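You operate a simulated robot arm through the tools that you are given. There is no shell and no other tool. Be economical: measure what you need, move in short steps, check, and stop when the job is done.

Carry out the task below with a simulated robot arm. There is one attempt and no reset: what you move stays moved.

TASK
Put the block marked "No. 1" from the dining table top on the glass tray and the block marked "No. 3" on top of the white top board.
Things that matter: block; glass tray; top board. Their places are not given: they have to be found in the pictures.

It is judged by the outcome, as a careful person would: the job done as asked, and still so three seconds after it is handed in. It fails if anything else is knocked over, pushed out of place, dropped, spilled or broken.

THE ROBOT
A 7-joint arm with a two-finger parallel gripper, fixed in place. Base frame: the origin is at the foot of the arm, x ahead of it, y to its left, z up; the work surface is at about z = 0. Lengths are in mm, angles in degrees, forces in N, time in s.
With the tool pointing down near the work surface it reaches from about 220 to 580 mm from the base axis. Its first joint turns from -66.0 to 66.0 degrees. Payload 2.5 kg.
Tool frame: the origin (TCP) lies between the finger pads and is the grasp point; the fingertips stand 23 mm ahead of it; z points along the fingers, y is the line along which they close. The gripper opens to 94 mm. The fingers are 38 mm wide and 10 mm thick; the gripper's body (54 by 96 mm) begins 39 mm behind the TCP.
Orientation is that of the tool frame in the base frame, as a unit quaternion [w, x, y, z]. With the fingers straight down and closing along the base's y, the tool's x points along the base's -x, its y along +y and its z along -z.

THE INTERFACE
- The arm moves only by the tool send_rows. Its argument "rows" is a list of rows, each a list of 3 entries, a list of its own where there are three numbers: the shift along the tool's x, y, z in mm, then the turn, a rotation vector about the tool's x, y, z in degrees, then the finger opening in mm, from 0 to 94. In form: [[[dx, dy, dz], [wx, wy, wz], grip], ...]. A call has 1 to 12 rows; each row is the pose to reach, as a shift and turn from the pose commanded when the call began, along the tool's axes at that moment. A row lasts 0.2 s, in which the tool goes at most 50 mm and 8.6 degrees; a call with a longer step from one row to the next is refused whole, and so is a gripper value outside its range. A pose out of reach is approached as far as the arm can. The call stops where the force on the tool passes 40 N (or 10 N more than at its start, if that is more) or the arm is blocked; 0.2 s more then pass. The fingers move at their own pace (about 108 mm/s each) and stop on an object; they squeeze with about 39 N. The grip force told is the motor's: it shows also when the fingers shut on nothing. Time passes only in rows, and 0.2 s behind the last, so rows that repeat a pose let the fingers close. It gives the time, the measured TCP pose, the force on the tool (base axes), the opening and the grip force at its end, in the units of the frame above (readings bear some noise), and new pictures: "show" is both (left out), scene, wrist or none.
- Cameras (640 x 400 px; columns grow to the right, rows downward): "scene" is fixed at [93.4, -402.7, 528.2]; the picture's right is [0.96, -0.29, 0.00], its down [-0.21, -0.68, -0.70] and it looks along [0.20, 0.67, -0.71] (base axes); focal length 282 px, centre (320, 200). "wrist" rides on the gripper at [-39, 0, -44] in the tool frame; the picture's right is [0.00, -1.00, 0.00], its down [0.97, 0.00, -0.24] and it looks along [0.24, 0.00, 0.97] (tool axes); focal length 218 px, centre (320, 200).
- locate(camera, pixels): for up to 12 pixels [column, row] of the newest picture of that camera ("zoom" is the newest enlarged one), the place [x, y, z] in the base frame of the surface seen there, good to about 2 mm. No time passes.
- enlarge(camera, box): a new picture of the part [left, top, right, bottom] of that camera's present view, enlarged. No time passes.
- hand_in(): hands the job in; it is judged then, once.

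Work in short steps. Measure before you move; look again where a grasp or a placing could have gone wrong, and mend it. You have 60 turns and 100 pictures in all, the two below and enlarged ones among them. Open the gripper and draw the arm clear of the work before you hand the job in, unless the task says otherwise; then end with one line.

The tools are called as a command line: name --argument value ..., lists and objects as JSON in quotes. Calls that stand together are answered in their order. send_rows: Moves the arm, as the interface text tells. Its arguments: {"type":"object","properties":{"rows":{"type":"array","items":{"type":"array"}},"show":{"type":"string","enum":["both","scene","wrist","none"]}},"required":["rows"]} The other tools are called the same way: locate (camera, pixels) gives the place of the surface under pixels of a picture; enlarge (camera, box) takes an enlarged picture of a part of a camera's view; hand_in () hands the job in.

At the start:

```text
time: 0.0
tcp_pos: [395.3, 33.4, 209.7]
ee_rot: [0.001, 0.0, 1.0, 0.0]
contact_force: [-0.2, -0.5, 0.7]
grip_width: 94.2
grasp_force: 0.0
```

scene: 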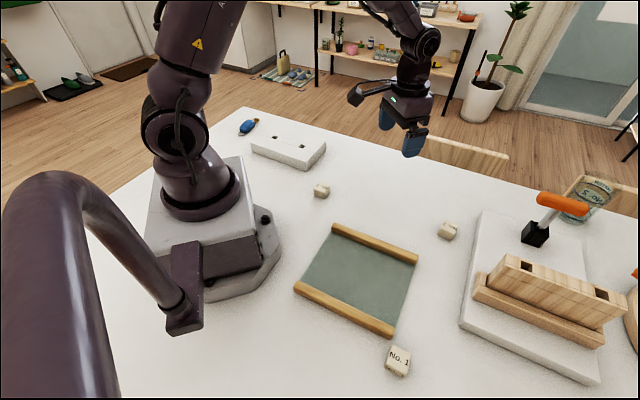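
wrist: 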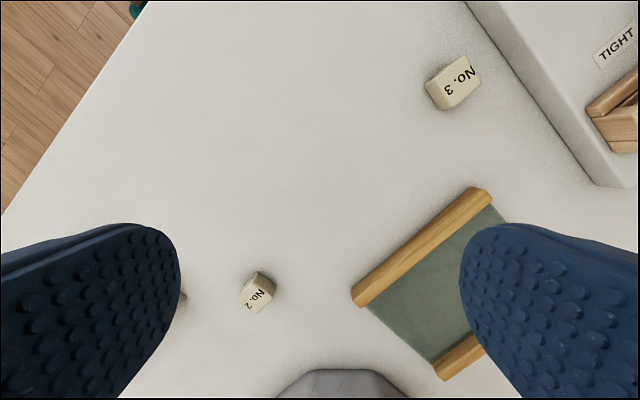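

The blocks are at (397,360) for No. 1, (447,231) probably No. 3, and (321,190) probably No. 2. I'll enlarge the views to identify the tray and the top board.

enlarge --camera "scene" --box '[420, 170, 640, 390]'

enlarge --camera "scene" --box '[220, 100, 440, 240]'

locate --camera "scene" --pixels '[[398, 352], [396, 369], [447, 228], [355, 270], [375, 243], [345, 310], [320, 188], [290, 150], [285, 140], [500, 240], [480, 320], [550, 275]]'

```text
1.82 times, centred on (530, 280) of scene
```

zoom: 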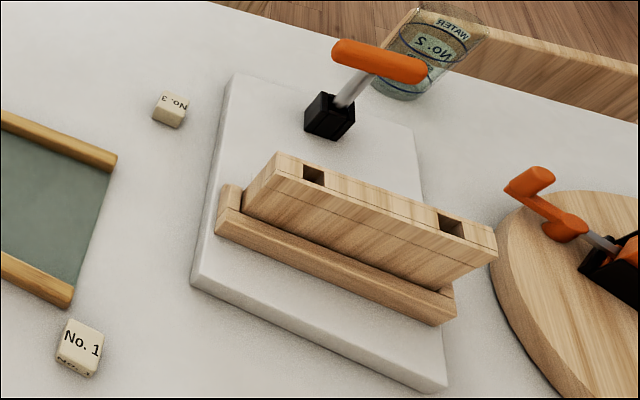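

```text
2.86 times, centred on (330, 170) of scene
```

zoom: 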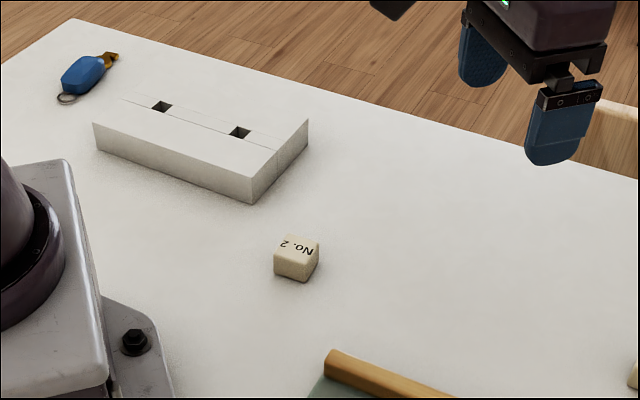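

```text
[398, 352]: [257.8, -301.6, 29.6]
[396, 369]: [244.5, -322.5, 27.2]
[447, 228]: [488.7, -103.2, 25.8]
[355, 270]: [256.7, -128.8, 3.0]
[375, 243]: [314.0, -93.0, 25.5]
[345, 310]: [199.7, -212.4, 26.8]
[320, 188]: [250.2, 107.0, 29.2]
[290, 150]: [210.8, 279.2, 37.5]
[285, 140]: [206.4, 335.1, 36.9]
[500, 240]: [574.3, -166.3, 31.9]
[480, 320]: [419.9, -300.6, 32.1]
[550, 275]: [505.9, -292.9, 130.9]
```

Two white candidates: the white piece with two square holes at (290,148) and the slab with the clamp on the right. I'll look closer at both before deciding.

enlarge --camera "wrist" --box '[460, 0, 640, 190]'

enlarge --camera "scene" --box '[235, 110, 340, 175]'

enlarge --camera "scene" --box '[460, 235, 640, 350]'

enlarge --camera "scene" --box '[280, 210, 430, 390]'

```text
2.11 times, centred on (550, 95) of wrist
```

zoom: 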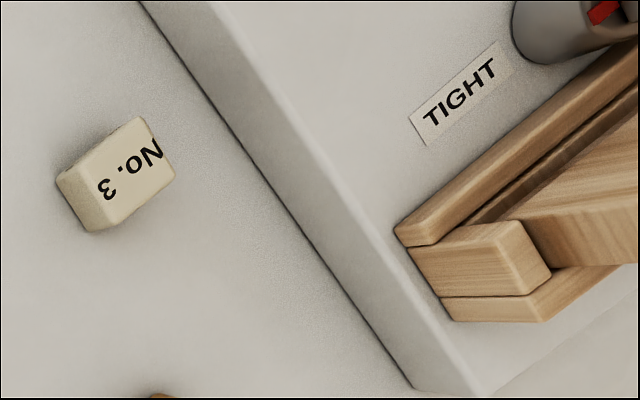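

```text
6.10 times, centred on (288, 142) of scene
```

zoom: 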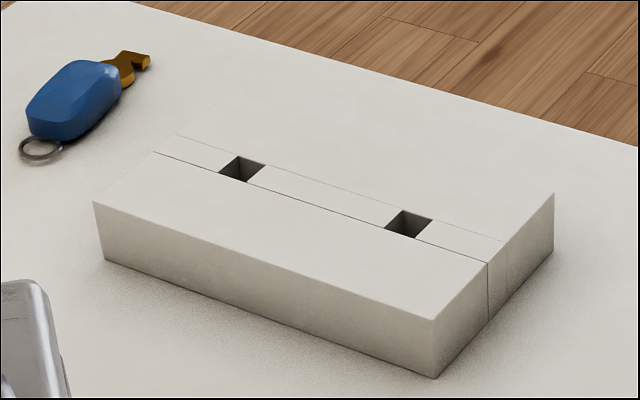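

```text
3.48 times, centred on (550, 292) of scene
```

zoom: 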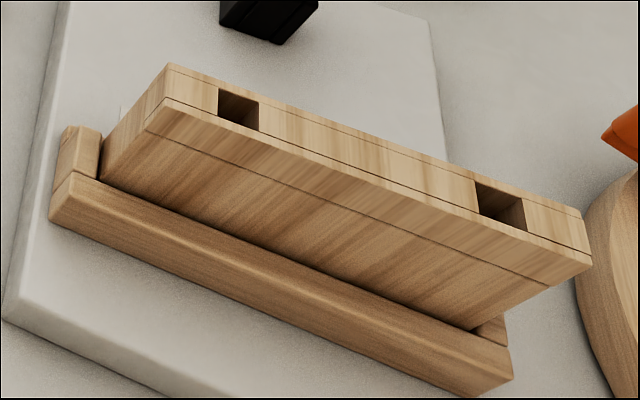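

```text
2.22 times, centred on (355, 300) of scene
```

zoom: 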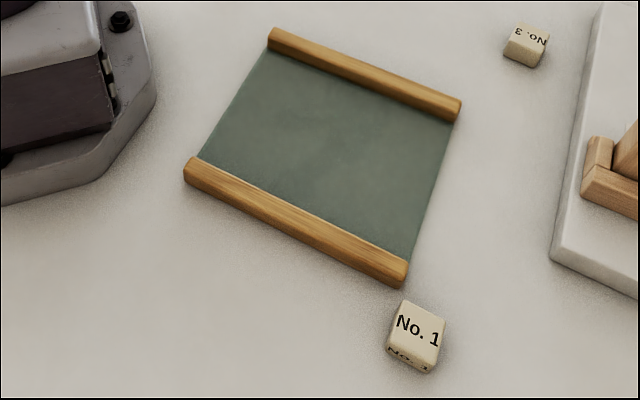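

The white piece with two holes matches the wooden hole-jointed board, so I take it as the white top board; the right-hand slab is the clamp's base plate. Next I measure block 1's top corners in the newest zoom (No. 1 at (418,325)).

enlarge --camera "scene" --box '[365, 335, 429, 375]'

locate --camera "scene" --pixels '[[253, 143], [306, 165], [322, 144], [272, 131], [275, 138], [303, 147], [286, 153], [305, 152]]'

```text
10.00 times, centred on (397, 355) of scene
```

zoom: 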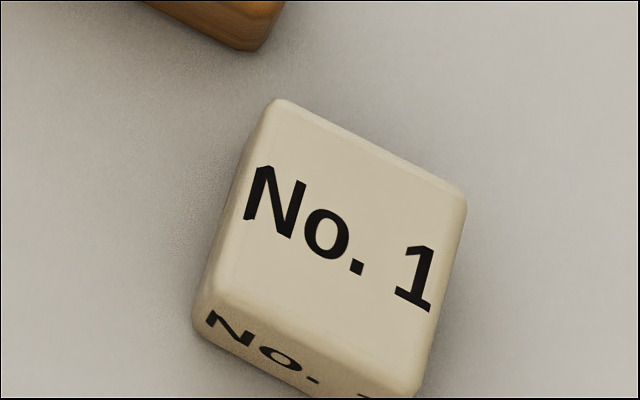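

```text
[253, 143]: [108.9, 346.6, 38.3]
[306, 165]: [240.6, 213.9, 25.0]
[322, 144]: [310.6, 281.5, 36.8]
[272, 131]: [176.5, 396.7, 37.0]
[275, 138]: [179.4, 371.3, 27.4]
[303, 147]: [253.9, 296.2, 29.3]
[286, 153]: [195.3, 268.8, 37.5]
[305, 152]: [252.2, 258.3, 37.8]
```

locate --camera "zoom" --pixels '[[282, 108], [460, 200], [212, 295], [408, 385], [335, 245], [250, 40]]'

```text
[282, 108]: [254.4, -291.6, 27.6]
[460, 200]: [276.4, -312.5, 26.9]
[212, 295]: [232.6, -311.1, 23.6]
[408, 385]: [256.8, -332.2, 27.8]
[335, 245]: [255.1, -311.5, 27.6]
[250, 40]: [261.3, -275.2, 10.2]
```

Block 1 is 30 mm square, centred (255,-311.5) with its top at 28 and its edges at 45°. I move above it with a 45° yaw, so the fingers close parallel to the tray handle and clear of it.

send_rows --rows '[[[15.5, -38.3, 4], [0, 0, -5], 70], [[31, -76.6, 8], [0, 0, -10], 70], [[46.5, -115, 12], [0, 0, -15], 70], [[62, -153, 16], [0, 0, -20], 70], [[77.5, -191.6, 20], [0, 0, -25], 70], [[93, -230, 24], [0, 0, -30], 70], [[108.5, -268, 28], [0, 0, -35], 70], [[124, -306.6, 32], [0, 0, -40], 70], [[140, -344.9, 36], [0, 0, -45], 70], [[140, -344.9, 70], [0, 0, -45], 70], [[140, -344.9, 70], [0, 0, -45], 70]]'

```text
time: 2.4
tcp_pos: [254.8, -309.8, 137.4]
ee_rot: [0.0, -0.382, 0.924, -0.001]
contact_force: [0.2, -0.1, 0.3]
grip_width: 70.1
grasp_force: 0.1
```

scene: 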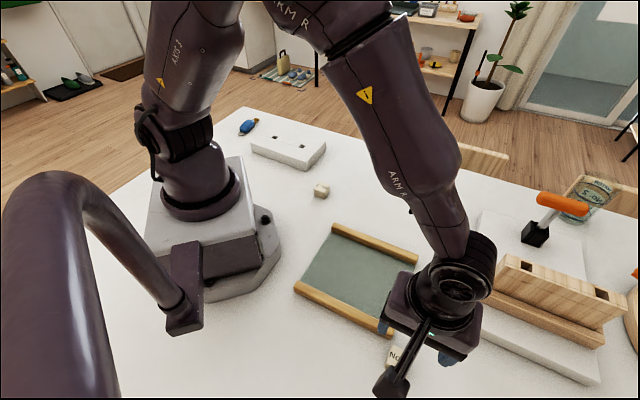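
wrist: 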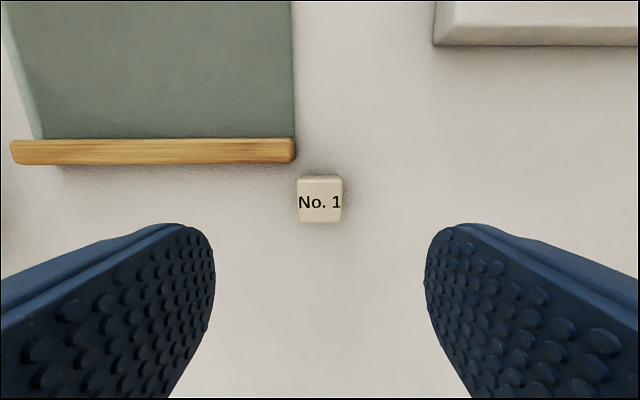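

The yaw lines up with the block. I check the block centre and handle positions from the wrist view.

locate --camera "wrist" --pixels '[[302, 183], [338, 183], [302, 215], [338, 215], [320, 202], [290, 157], [20, 158], [290, 142], [160, 100], [290, 60], [50, 120]]'

```text
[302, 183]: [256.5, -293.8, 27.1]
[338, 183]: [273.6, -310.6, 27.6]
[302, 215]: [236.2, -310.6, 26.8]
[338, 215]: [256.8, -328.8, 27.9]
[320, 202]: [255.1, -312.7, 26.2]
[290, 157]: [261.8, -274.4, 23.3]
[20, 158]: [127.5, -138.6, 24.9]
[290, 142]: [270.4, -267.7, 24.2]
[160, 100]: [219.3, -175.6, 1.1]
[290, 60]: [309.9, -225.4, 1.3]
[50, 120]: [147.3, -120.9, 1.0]
```

Block centre (255.5,-311) is under the TCP. I descend to z≈27, close and lift.

send_rows --rows '[[[0.4, 1, 40], [0, 0, 0], 56], [[0.4, 1, 80], [0, 0, 0], 56], [[0.4, 1, 100], [0, 0, 0], 56], [[0.4, 1, 111], [0, 0, 0], 56], [[0.4, 1, 111], [0, 0, 0], 56], [[0.4, 1, 111], [0, 0, 0], 20], [[0.4, 1, 111], [0, 0, 0], 20], [[0.4, 1, 111], [0, 0, 0], 20], [[0.4, 1, 90], [0, 0, 0], 20], [[0.4, 1, 50], [0, 0, 0], 20], [[0.4, 1, 20], [0, 0, 0], 20]]'

```text
time: 4.8
tcp_pos: [255.1, -309.9, 118.3]
ee_rot: [0.001, -0.382, 0.924, 0.0]
contact_force: [0.3, 0.6, 0.7]
grip_width: 32.9
grasp_force: 39.2
```

scene: 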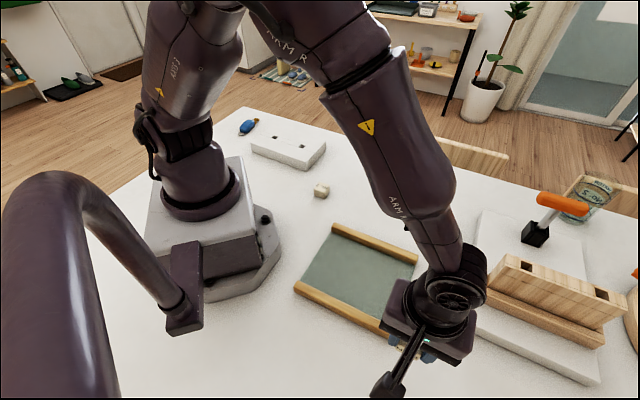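
wrist: 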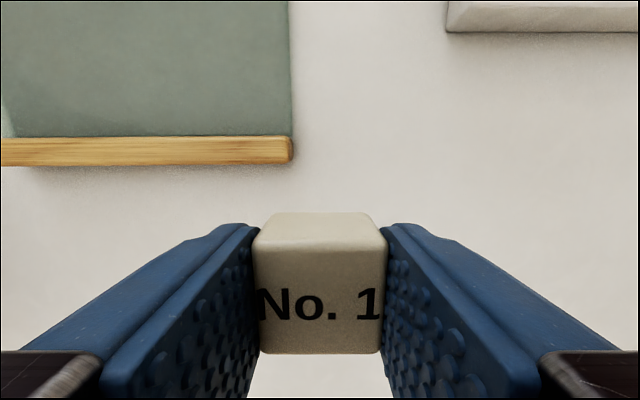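

No. 1 is held. I carry it over the tray centre at about (258,-152).

send_rows --rows '[[[-28, 27, 0], [0, 0, 0], 20], [[-57, 55, 0], [0, 0, 0], 20], [[-85, 82, 0], [0, 0, 0], 20], [[-113.8, 109.6, 0], [0, 0, 0], 20], [[-113.8, 109.6, 40], [0, 0, 0], 20], [[-113.8, 109.6, 70], [0, 0, 0], 20], [[-113.8, 109.6, 70], [0, 0, 0], 20]]'

```text
time: 6.4
tcp_pos: [258.1, -153.1, 49.9]
ee_rot: [0.001, -0.383, 0.924, 0.0]
contact_force: [0.0, 0.4, 0.1]
grip_width: 33.1
grasp_force: 38.5
```

scene: 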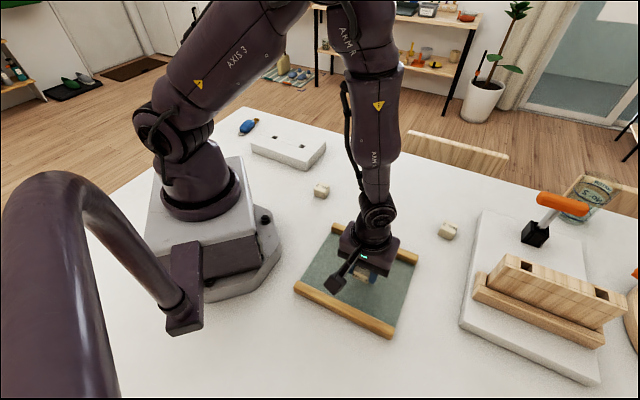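
wrist: 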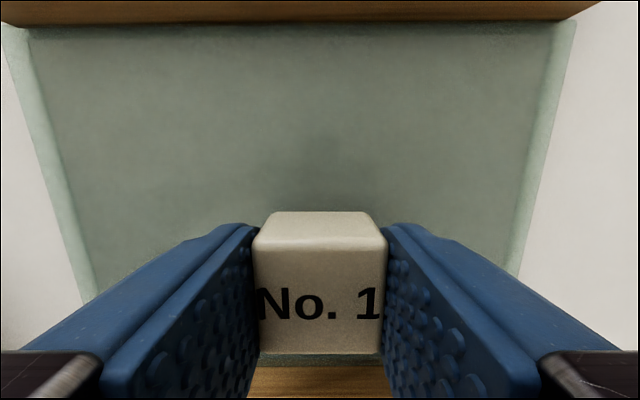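

Centred between the handles. I check the glass surface height before lowering.

locate --camera "wrist" --pixels '[[200, 120], [450, 120], [320, 180], [150, 250], [555, 100], [600, 200]]'

send_rows --rows '[[[0, 0, 7], [0, 0, 0], 20], [[0, 0, 13], [0, 0, 0], 20], [[0, 0, 13], [0, 0, 0], 20]]' --show "wrist"

```text
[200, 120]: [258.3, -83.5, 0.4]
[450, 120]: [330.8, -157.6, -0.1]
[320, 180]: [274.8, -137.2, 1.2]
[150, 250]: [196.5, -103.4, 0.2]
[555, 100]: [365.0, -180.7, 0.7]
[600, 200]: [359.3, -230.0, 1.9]
```

```text
time: 7.2
tcp_pos: [258.5, -153.5, 37.0]
ee_rot: [0.001, -0.383, 0.924, 0.0]
contact_force: [-0.5, 0.2, -1.5]
grip_width: 33.1
grasp_force: 39.2
```

wrist: 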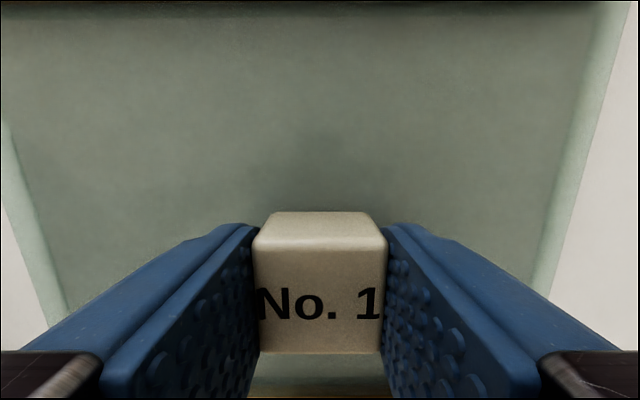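

The depth reads through the glass to the table, so the glass height is unknown. I lower in 1.5 mm steps and watch the force.

send_rows --rows '[[[0, 0, 1.5], [0, 0, 0], 20], [[0, 0, 3], [0, 0, 0], 20], [[0, 0, 3], [0, 0, 0], 20]]' --show "none"

```text
time: 7.8
tcp_pos: [257.6, -153.1, 34.8]
ee_rot: [0.001, -0.383, 0.924, -0.001]
contact_force: [-2.6, 2.1, 11.5]
grip_width: 32.9
grasp_force: 39.2
stopped in row 2: the force on the tool passed its limit (the readings are from after the stop); the commanded pose is now the measured one
```

Contact at TCP z 34.8, so the glass top is about 8 mm. I release and lift.

send_rows --rows '[[[0, 0, 0], [0, 0, 0], 33], [[0, 0, 0], [0, 0, 0], 56], [[0, 0, 0], [0, 0, 0], 56], [[0, 0, -20], [0, 0, 0], 56], [[0, 0, -60], [0, 0, 0], 60], [[0, 0, -105], [0, 0, 0], 60], [[0, 0, -150], [0, 0, 0], 60], [[0, 0, -150], [0, 0, 0], 60]]'

```text
time: 9.6
tcp_pos: [258.0, -151.8, 185.6]
ee_rot: [0.001, -0.384, 0.923, 0.001]
contact_force: [0.2, 0.2, 0.1]
grip_width: 59.9
grasp_force: 0.1
```

scene: 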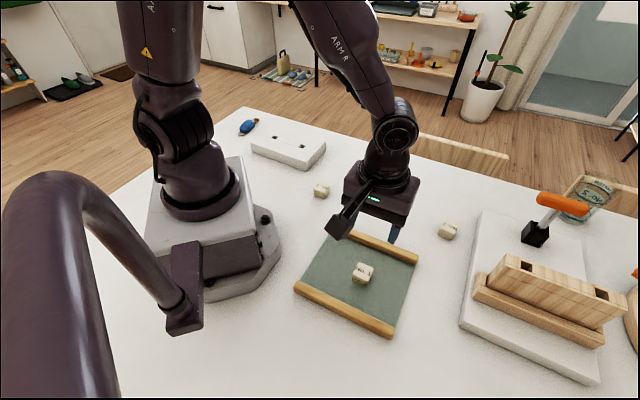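
wrist: 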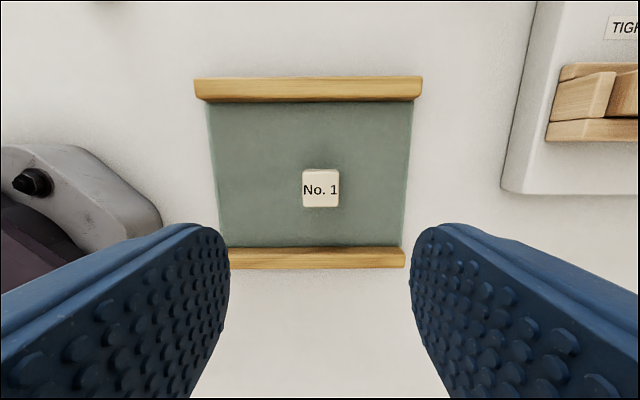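

No. 1 is placed on the tray. Next is No. 3 at (447,231): I enlarge it to measure its corners.

enlarge --camera "scene" --box '[415, 211, 479, 251]'

```text
10.00 times, centred on (447, 231) of scene
```

zoom: 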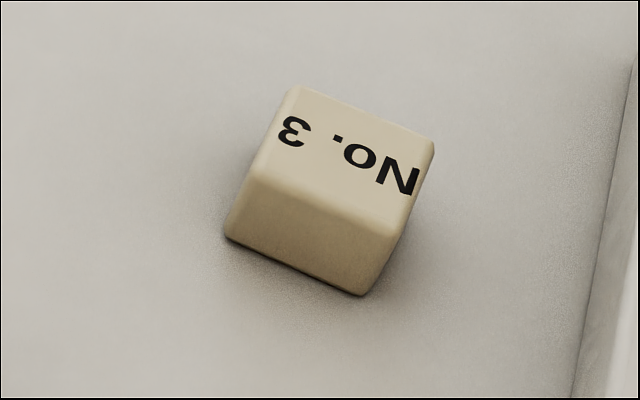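

locate --camera "zoom" --pixels '[[298, 95], [428, 145], [260, 182], [392, 232], [345, 163], [575, 370], [625, 70], [610, 300]]'

```text
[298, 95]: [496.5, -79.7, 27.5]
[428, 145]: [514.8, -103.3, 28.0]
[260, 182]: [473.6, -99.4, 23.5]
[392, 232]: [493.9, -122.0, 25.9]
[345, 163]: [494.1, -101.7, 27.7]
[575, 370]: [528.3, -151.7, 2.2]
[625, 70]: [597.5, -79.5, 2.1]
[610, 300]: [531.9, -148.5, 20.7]
```

Block 3 centre is (494.5,-101), yaw about 41.5°. I check the clamp position for clearance before moving.

locate --camera "scene" --pixels '[[540, 196], [562, 206], [585, 211], [535, 235], [524, 232], [483, 215], [498, 262]]'

send_rows --rows '[[[-34, -22, 0], [0, 0, 0.5], 60], [[-68, -44, 0], [0, 0, 1], 60], [[-102, -66, 0], [0, 0, 2], 60], [[-136, -88, 0], [0, 0, 3], 60], [[-170, -110, 0], [0, 0, 3.5], 60], [[-203.3, -131.2, 0], [0, 0, 3.5], 60], [[-203.3, -131.2, 30], [0, 0, 3.5], 60], [[-203.3, -131.2, 30], [0, 0, 3.5], 60]]'

```text
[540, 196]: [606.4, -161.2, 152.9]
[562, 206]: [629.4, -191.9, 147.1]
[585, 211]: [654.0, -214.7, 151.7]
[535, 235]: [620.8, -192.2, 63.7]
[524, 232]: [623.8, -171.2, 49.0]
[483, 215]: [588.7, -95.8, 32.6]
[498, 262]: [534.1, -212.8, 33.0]
```

```text
time: 11.4
tcp_pos: [496.1, -101.1, 155.5]
ee_rot: [0.0, -0.355, 0.935, -0.001]
contact_force: [0.6, 0.1, 0.2]
grip_width: 59.9
grasp_force: 0.1
```

scene: 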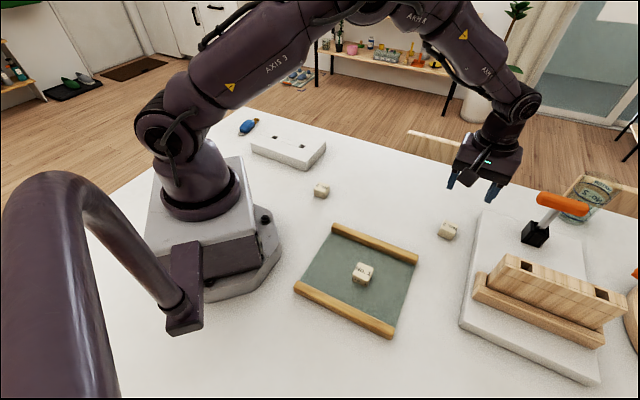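
wrist: 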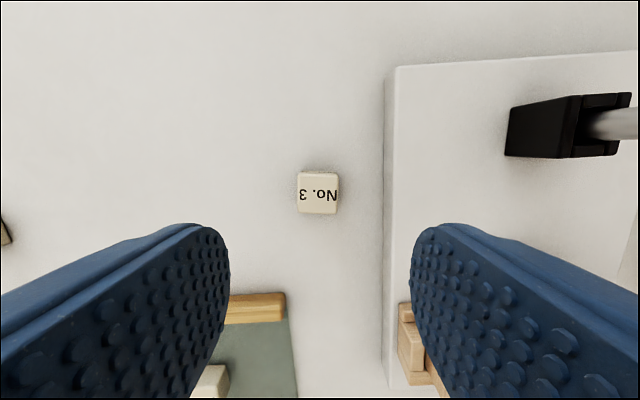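

Block 3 at (318,193). I check its centre and the slab edge in the wrist view.

locate --camera "wrist" --pixels '[[301, 177], [335, 176], [301, 208], [335, 210], [318, 193], [384, 195], [396, 195]]'

```text
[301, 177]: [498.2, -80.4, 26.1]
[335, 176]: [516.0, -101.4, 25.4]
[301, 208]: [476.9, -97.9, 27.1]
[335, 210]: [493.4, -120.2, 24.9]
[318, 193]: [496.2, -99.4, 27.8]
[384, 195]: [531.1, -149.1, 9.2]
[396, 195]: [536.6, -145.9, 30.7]
```

Centre (496,-100), TCP aligned, slab edge about 60 mm away. I descend, grip and lift.

send_rows --rows '[[[-0.5, 0.7, 45], [0, 0, 0], 52], [[-0.5, 0.7, 90], [0, 0, 0], 52], [[-0.5, 0.7, 115], [0, 0, 0], 52], [[-0.5, 0.7, 128.5], [0, 0, 0], 52], [[-0.5, 0.7, 128.5], [0, 0, 0], 52], [[-0.5, 0.7, 128.5], [0, 0, 0], 20], [[-0.5, 0.7, 128.5], [0, 0, 0], 20], [[-0.5, 0.7, 128.5], [0, 0, 0], 20], [[-0.5, 0.7, 100], [0, 0, 0], 20], [[-0.5, 0.7, 60], [0, 0, 0], 20], [[-0.5, 0.7, 20], [0, 0, 0], 20], [[-0.5, 0.7, -10], [0, 0, 0], 20]]'

```text
time: 14.0
tcp_pos: [494.8, -100.9, 165.1]
ee_rot: [0.0, -0.355, 0.935, 0.0]
contact_force: [0.5, -0.4, 0.2]
grip_width: 33.0
grasp_force: 39.2
```

scene: 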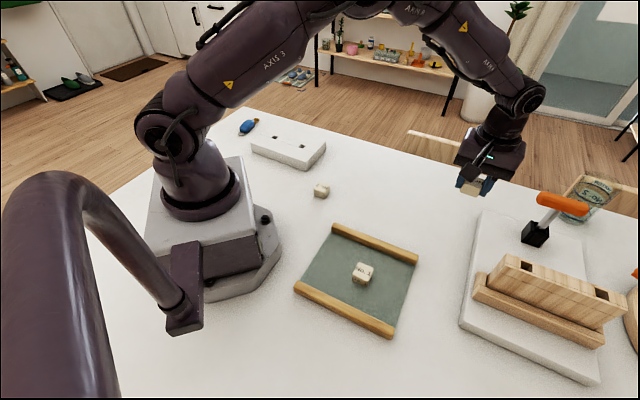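
wrist: 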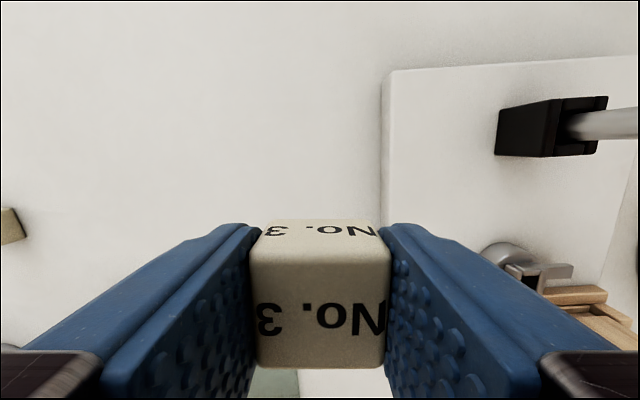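

No. 3 is held. I carry it over the near strip of the white top board, around (212,283).

send_rows --rows '[[[-3.9, 43.2, 0], [0, 0, 0], 20], [[-7.7, 86.4, 0], [0, 0, 0], 20], [[-11.6, 129.6, 0], [0, 0, 0], 20], [[-15.5, 172.8, 0], [0, 0, 0], 20], [[-19.4, 216, 0], [0, 0, 0], 20], [[-23.2, 259.2, 0], [0, 0, 0], 20], [[-27.1, 302.4, 0], [0, 0, 0], 20], [[-31, 345.6, 0], [0, 0, 0], 20], [[-34.9, 388.8, 0], [0, 0, -1], 20], [[-38.7, 432, 0], [0, 0, -2], 20], [[-42.6, 475.2, 0], [0, 0, -3], 20], [[-42.6, 475.2, 0], [0, 0, -3], 20]]'

```text
time: 16.6
tcp_pos: [208.8, 282.3, 164.7]
ee_rot: [0.0, -0.379, 0.925, -0.001]
contact_force: [-0.5, 0.4, -1.1]
grip_width: 32.8
grasp_force: 38.8
```

scene: 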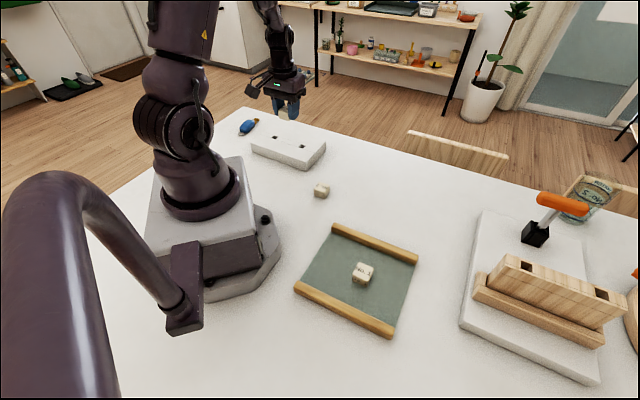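
wrist: 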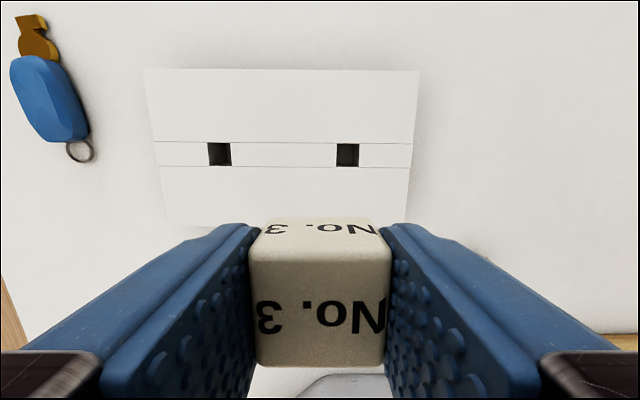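

The board is visible ahead of the block. I locate its edges, seams and holes.

locate --camera "wrist" --pixels '[[148, 72], [416, 74], [410, 163], [160, 165], [165, 220], [404, 215], [280, 195], [280, 155], [280, 100], [220, 162], [348, 164]]'

```text
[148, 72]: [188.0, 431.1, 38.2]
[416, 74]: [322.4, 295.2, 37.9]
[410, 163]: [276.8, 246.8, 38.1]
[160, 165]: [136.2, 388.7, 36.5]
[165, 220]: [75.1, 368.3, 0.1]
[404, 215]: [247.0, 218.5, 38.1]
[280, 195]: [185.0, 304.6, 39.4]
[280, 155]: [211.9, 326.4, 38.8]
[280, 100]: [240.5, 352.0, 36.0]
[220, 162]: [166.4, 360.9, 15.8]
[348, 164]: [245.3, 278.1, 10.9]
```

Board top z≈38, with near edge, seam and far edge at about 323/370/437 mm along its width. The area between the holes is solid, so I place the block at the board centre (~(210,324)), going down to TCP z≈71 first.

send_rows --rows '[[[-14.4, 14.6, 0], [0, 0, 0], 20], [[-28.8, 29.2, 0], [0, 0, 0], 20], [[-28.8, 29.2, 40], [0, 0, 0], 20], [[-28.8, 29.2, 75], [0, 0, 0], 20], [[-28.8, 29.2, 94], [0, 0, 0], 20], [[-28.8, 29.2, 94], [0, 0, 0], 20]]'

```text
time: 18.0
tcp_pos: [209.6, 325.1, 72.4]
ee_rot: [0.002, -0.379, 0.925, 0.0]
contact_force: [0.3, -0.4, 0.2]
grip_width: 32.9
grasp_force: 39.1
```

scene: 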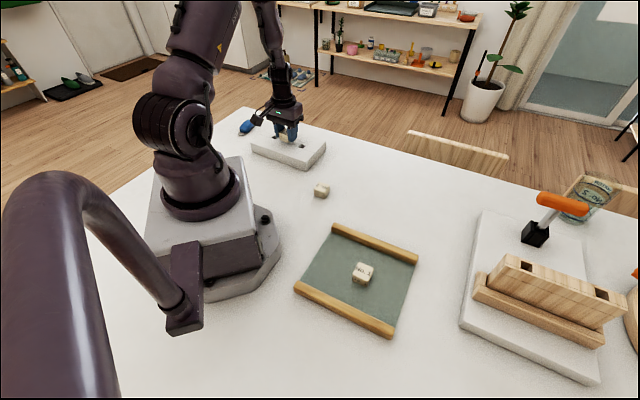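
wrist: 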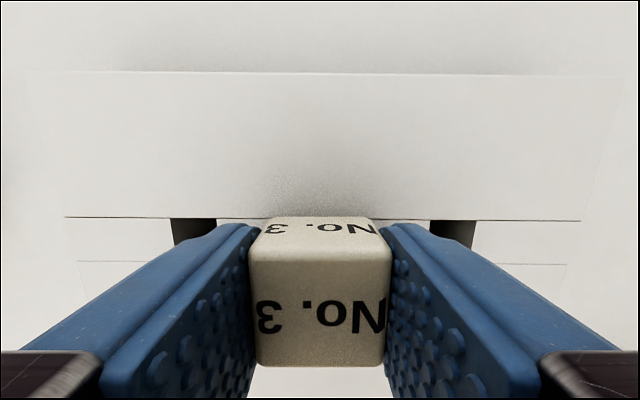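

Centred between the holes. I lower in small steps until contact.

send_rows --rows '[[[0, 0, 3], [0, 0, 0], 20], [[0, 0, 4.5], [0, 0, 0], 20], [[0, 0, 5.5], [0, 0, 0], 20], [[0, 0, 6.5], [0, 0, 0], 20], [[0, 0, 6.5], [0, 0, 0], 20]]' --show "none"

```text
time: 19.2
tcp_pos: [211.2, 324.2, 64.5]
ee_rot: [0.001, -0.379, 0.925, 0.0]
contact_force: [0.0, 1.1, -0.7]
grip_width: 33.2
grasp_force: 39.2
```

send_rows --rows '[[[0, 0, 0.8], [0, 0, 0], 20], [[0, 0, 1.6], [0, 0, 0], 20], [[0, 0, 2.4], [0, 0, 0], 20]]' --show "none"

```text
time: 20.0
tcp_pos: [211.1, 324.0, 62.5]
ee_rot: [0.0, -0.379, 0.925, -0.001]
contact_force: [-1.0, 0.4, -0.9]
grip_width: 32.9
grasp_force: 39.2
```

send_rows --rows '[[[0, 0, 0.7], [0, 0, 0], 20], [[0, 0, 1.4], [0, 0, 0], 20]]' --show "wrist"

enlarge --camera "scene" --box '[236, 100, 332, 175]'

```text
time: 20.6
tcp_pos: [210.4, 323.3, 60.9]
ee_rot: [0.001, -0.379, 0.925, -0.001]
contact_force: [-0.9, -0.8, 4.8]
grip_width: 33.0
grasp_force: 39.2
```

wrist: 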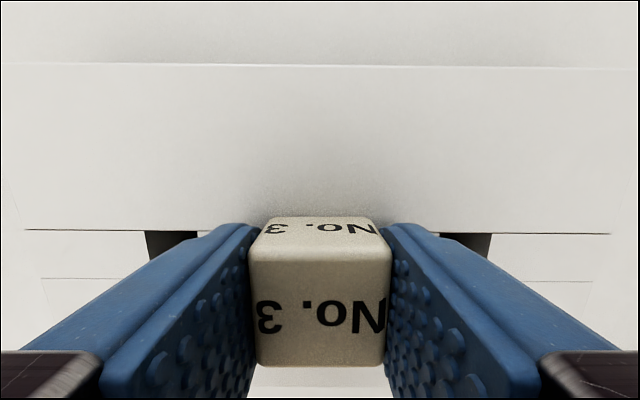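

```text
5.33 times, centred on (284, 138) of scene
```

zoom: 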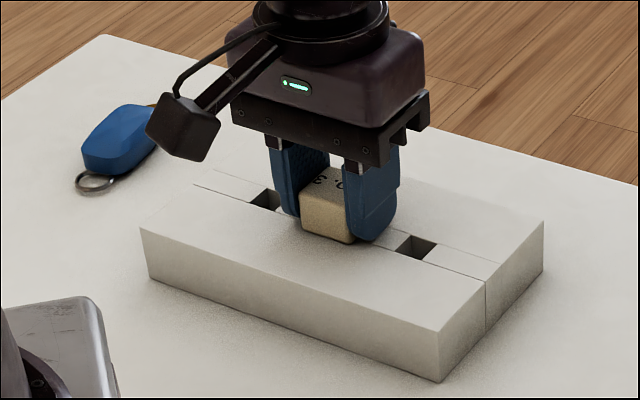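

Contact is felt (4.8 N). I release gently and lift straight up.

send_rows --rows '[[[0, 0, -0.3], [0, 0, 0], 33], [[0, 0, -0.5], [0, 0, 0], 50], [[0, 0, -0.5], [0, 0, 0], 56], [[0, 0, -20], [0, 0, 0], 56], [[0, 0, -60], [0, 0, 0], 60], [[0, 0, -105], [0, 0, 0], 60], [[0, 0, -140], [0, 0, 0], 60], [[0, 0, -140], [0, 0, 0], 60]]'

enlarge --camera "scene" --box '[236, 100, 332, 175]'

```text
time: 22.4
tcp_pos: [210.1, 325.2, 202.2]
ee_rot: [0.0, -0.38, 0.925, -0.001]
contact_force: [0.0, -0.4, 0.1]
grip_width: 60.2
grasp_force: 0.2
```

scene: 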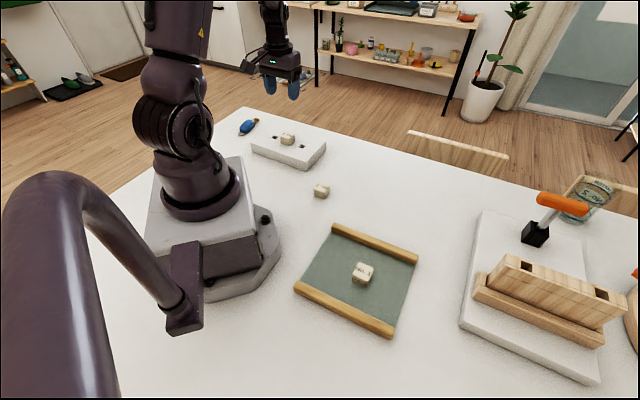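
wrist: 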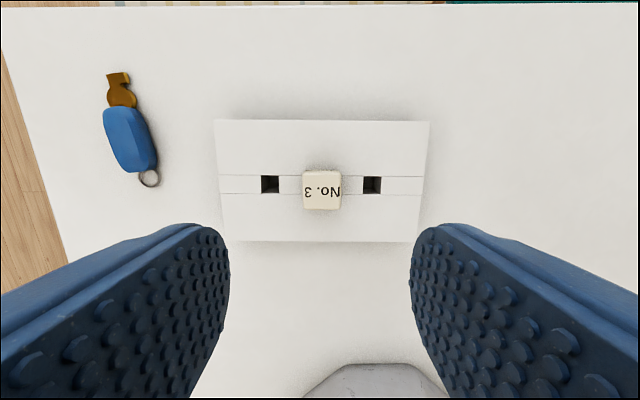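

```text
5.33 times, centred on (284, 138) of scene
```

zoom: 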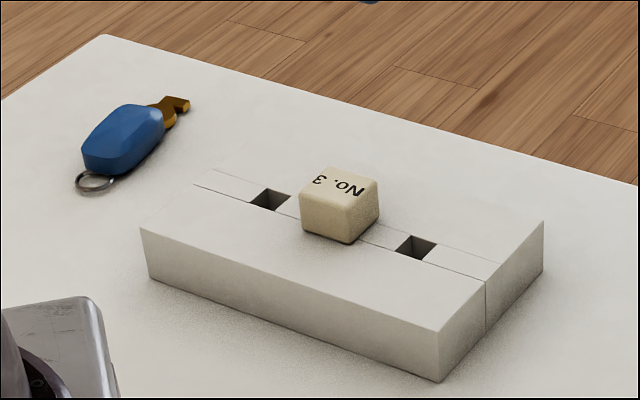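

Both blocks are resting flat where they should, nothing else has moved, and the gripper is open and clear at z 202. I hand in.

hand_in

```text
The job is handed in.
```

Block No. 1 is on the glass tray and block No. 3 is on the white piece with two square holes, which I took to be the white top board; nothing else appeared to move in the final pictures.
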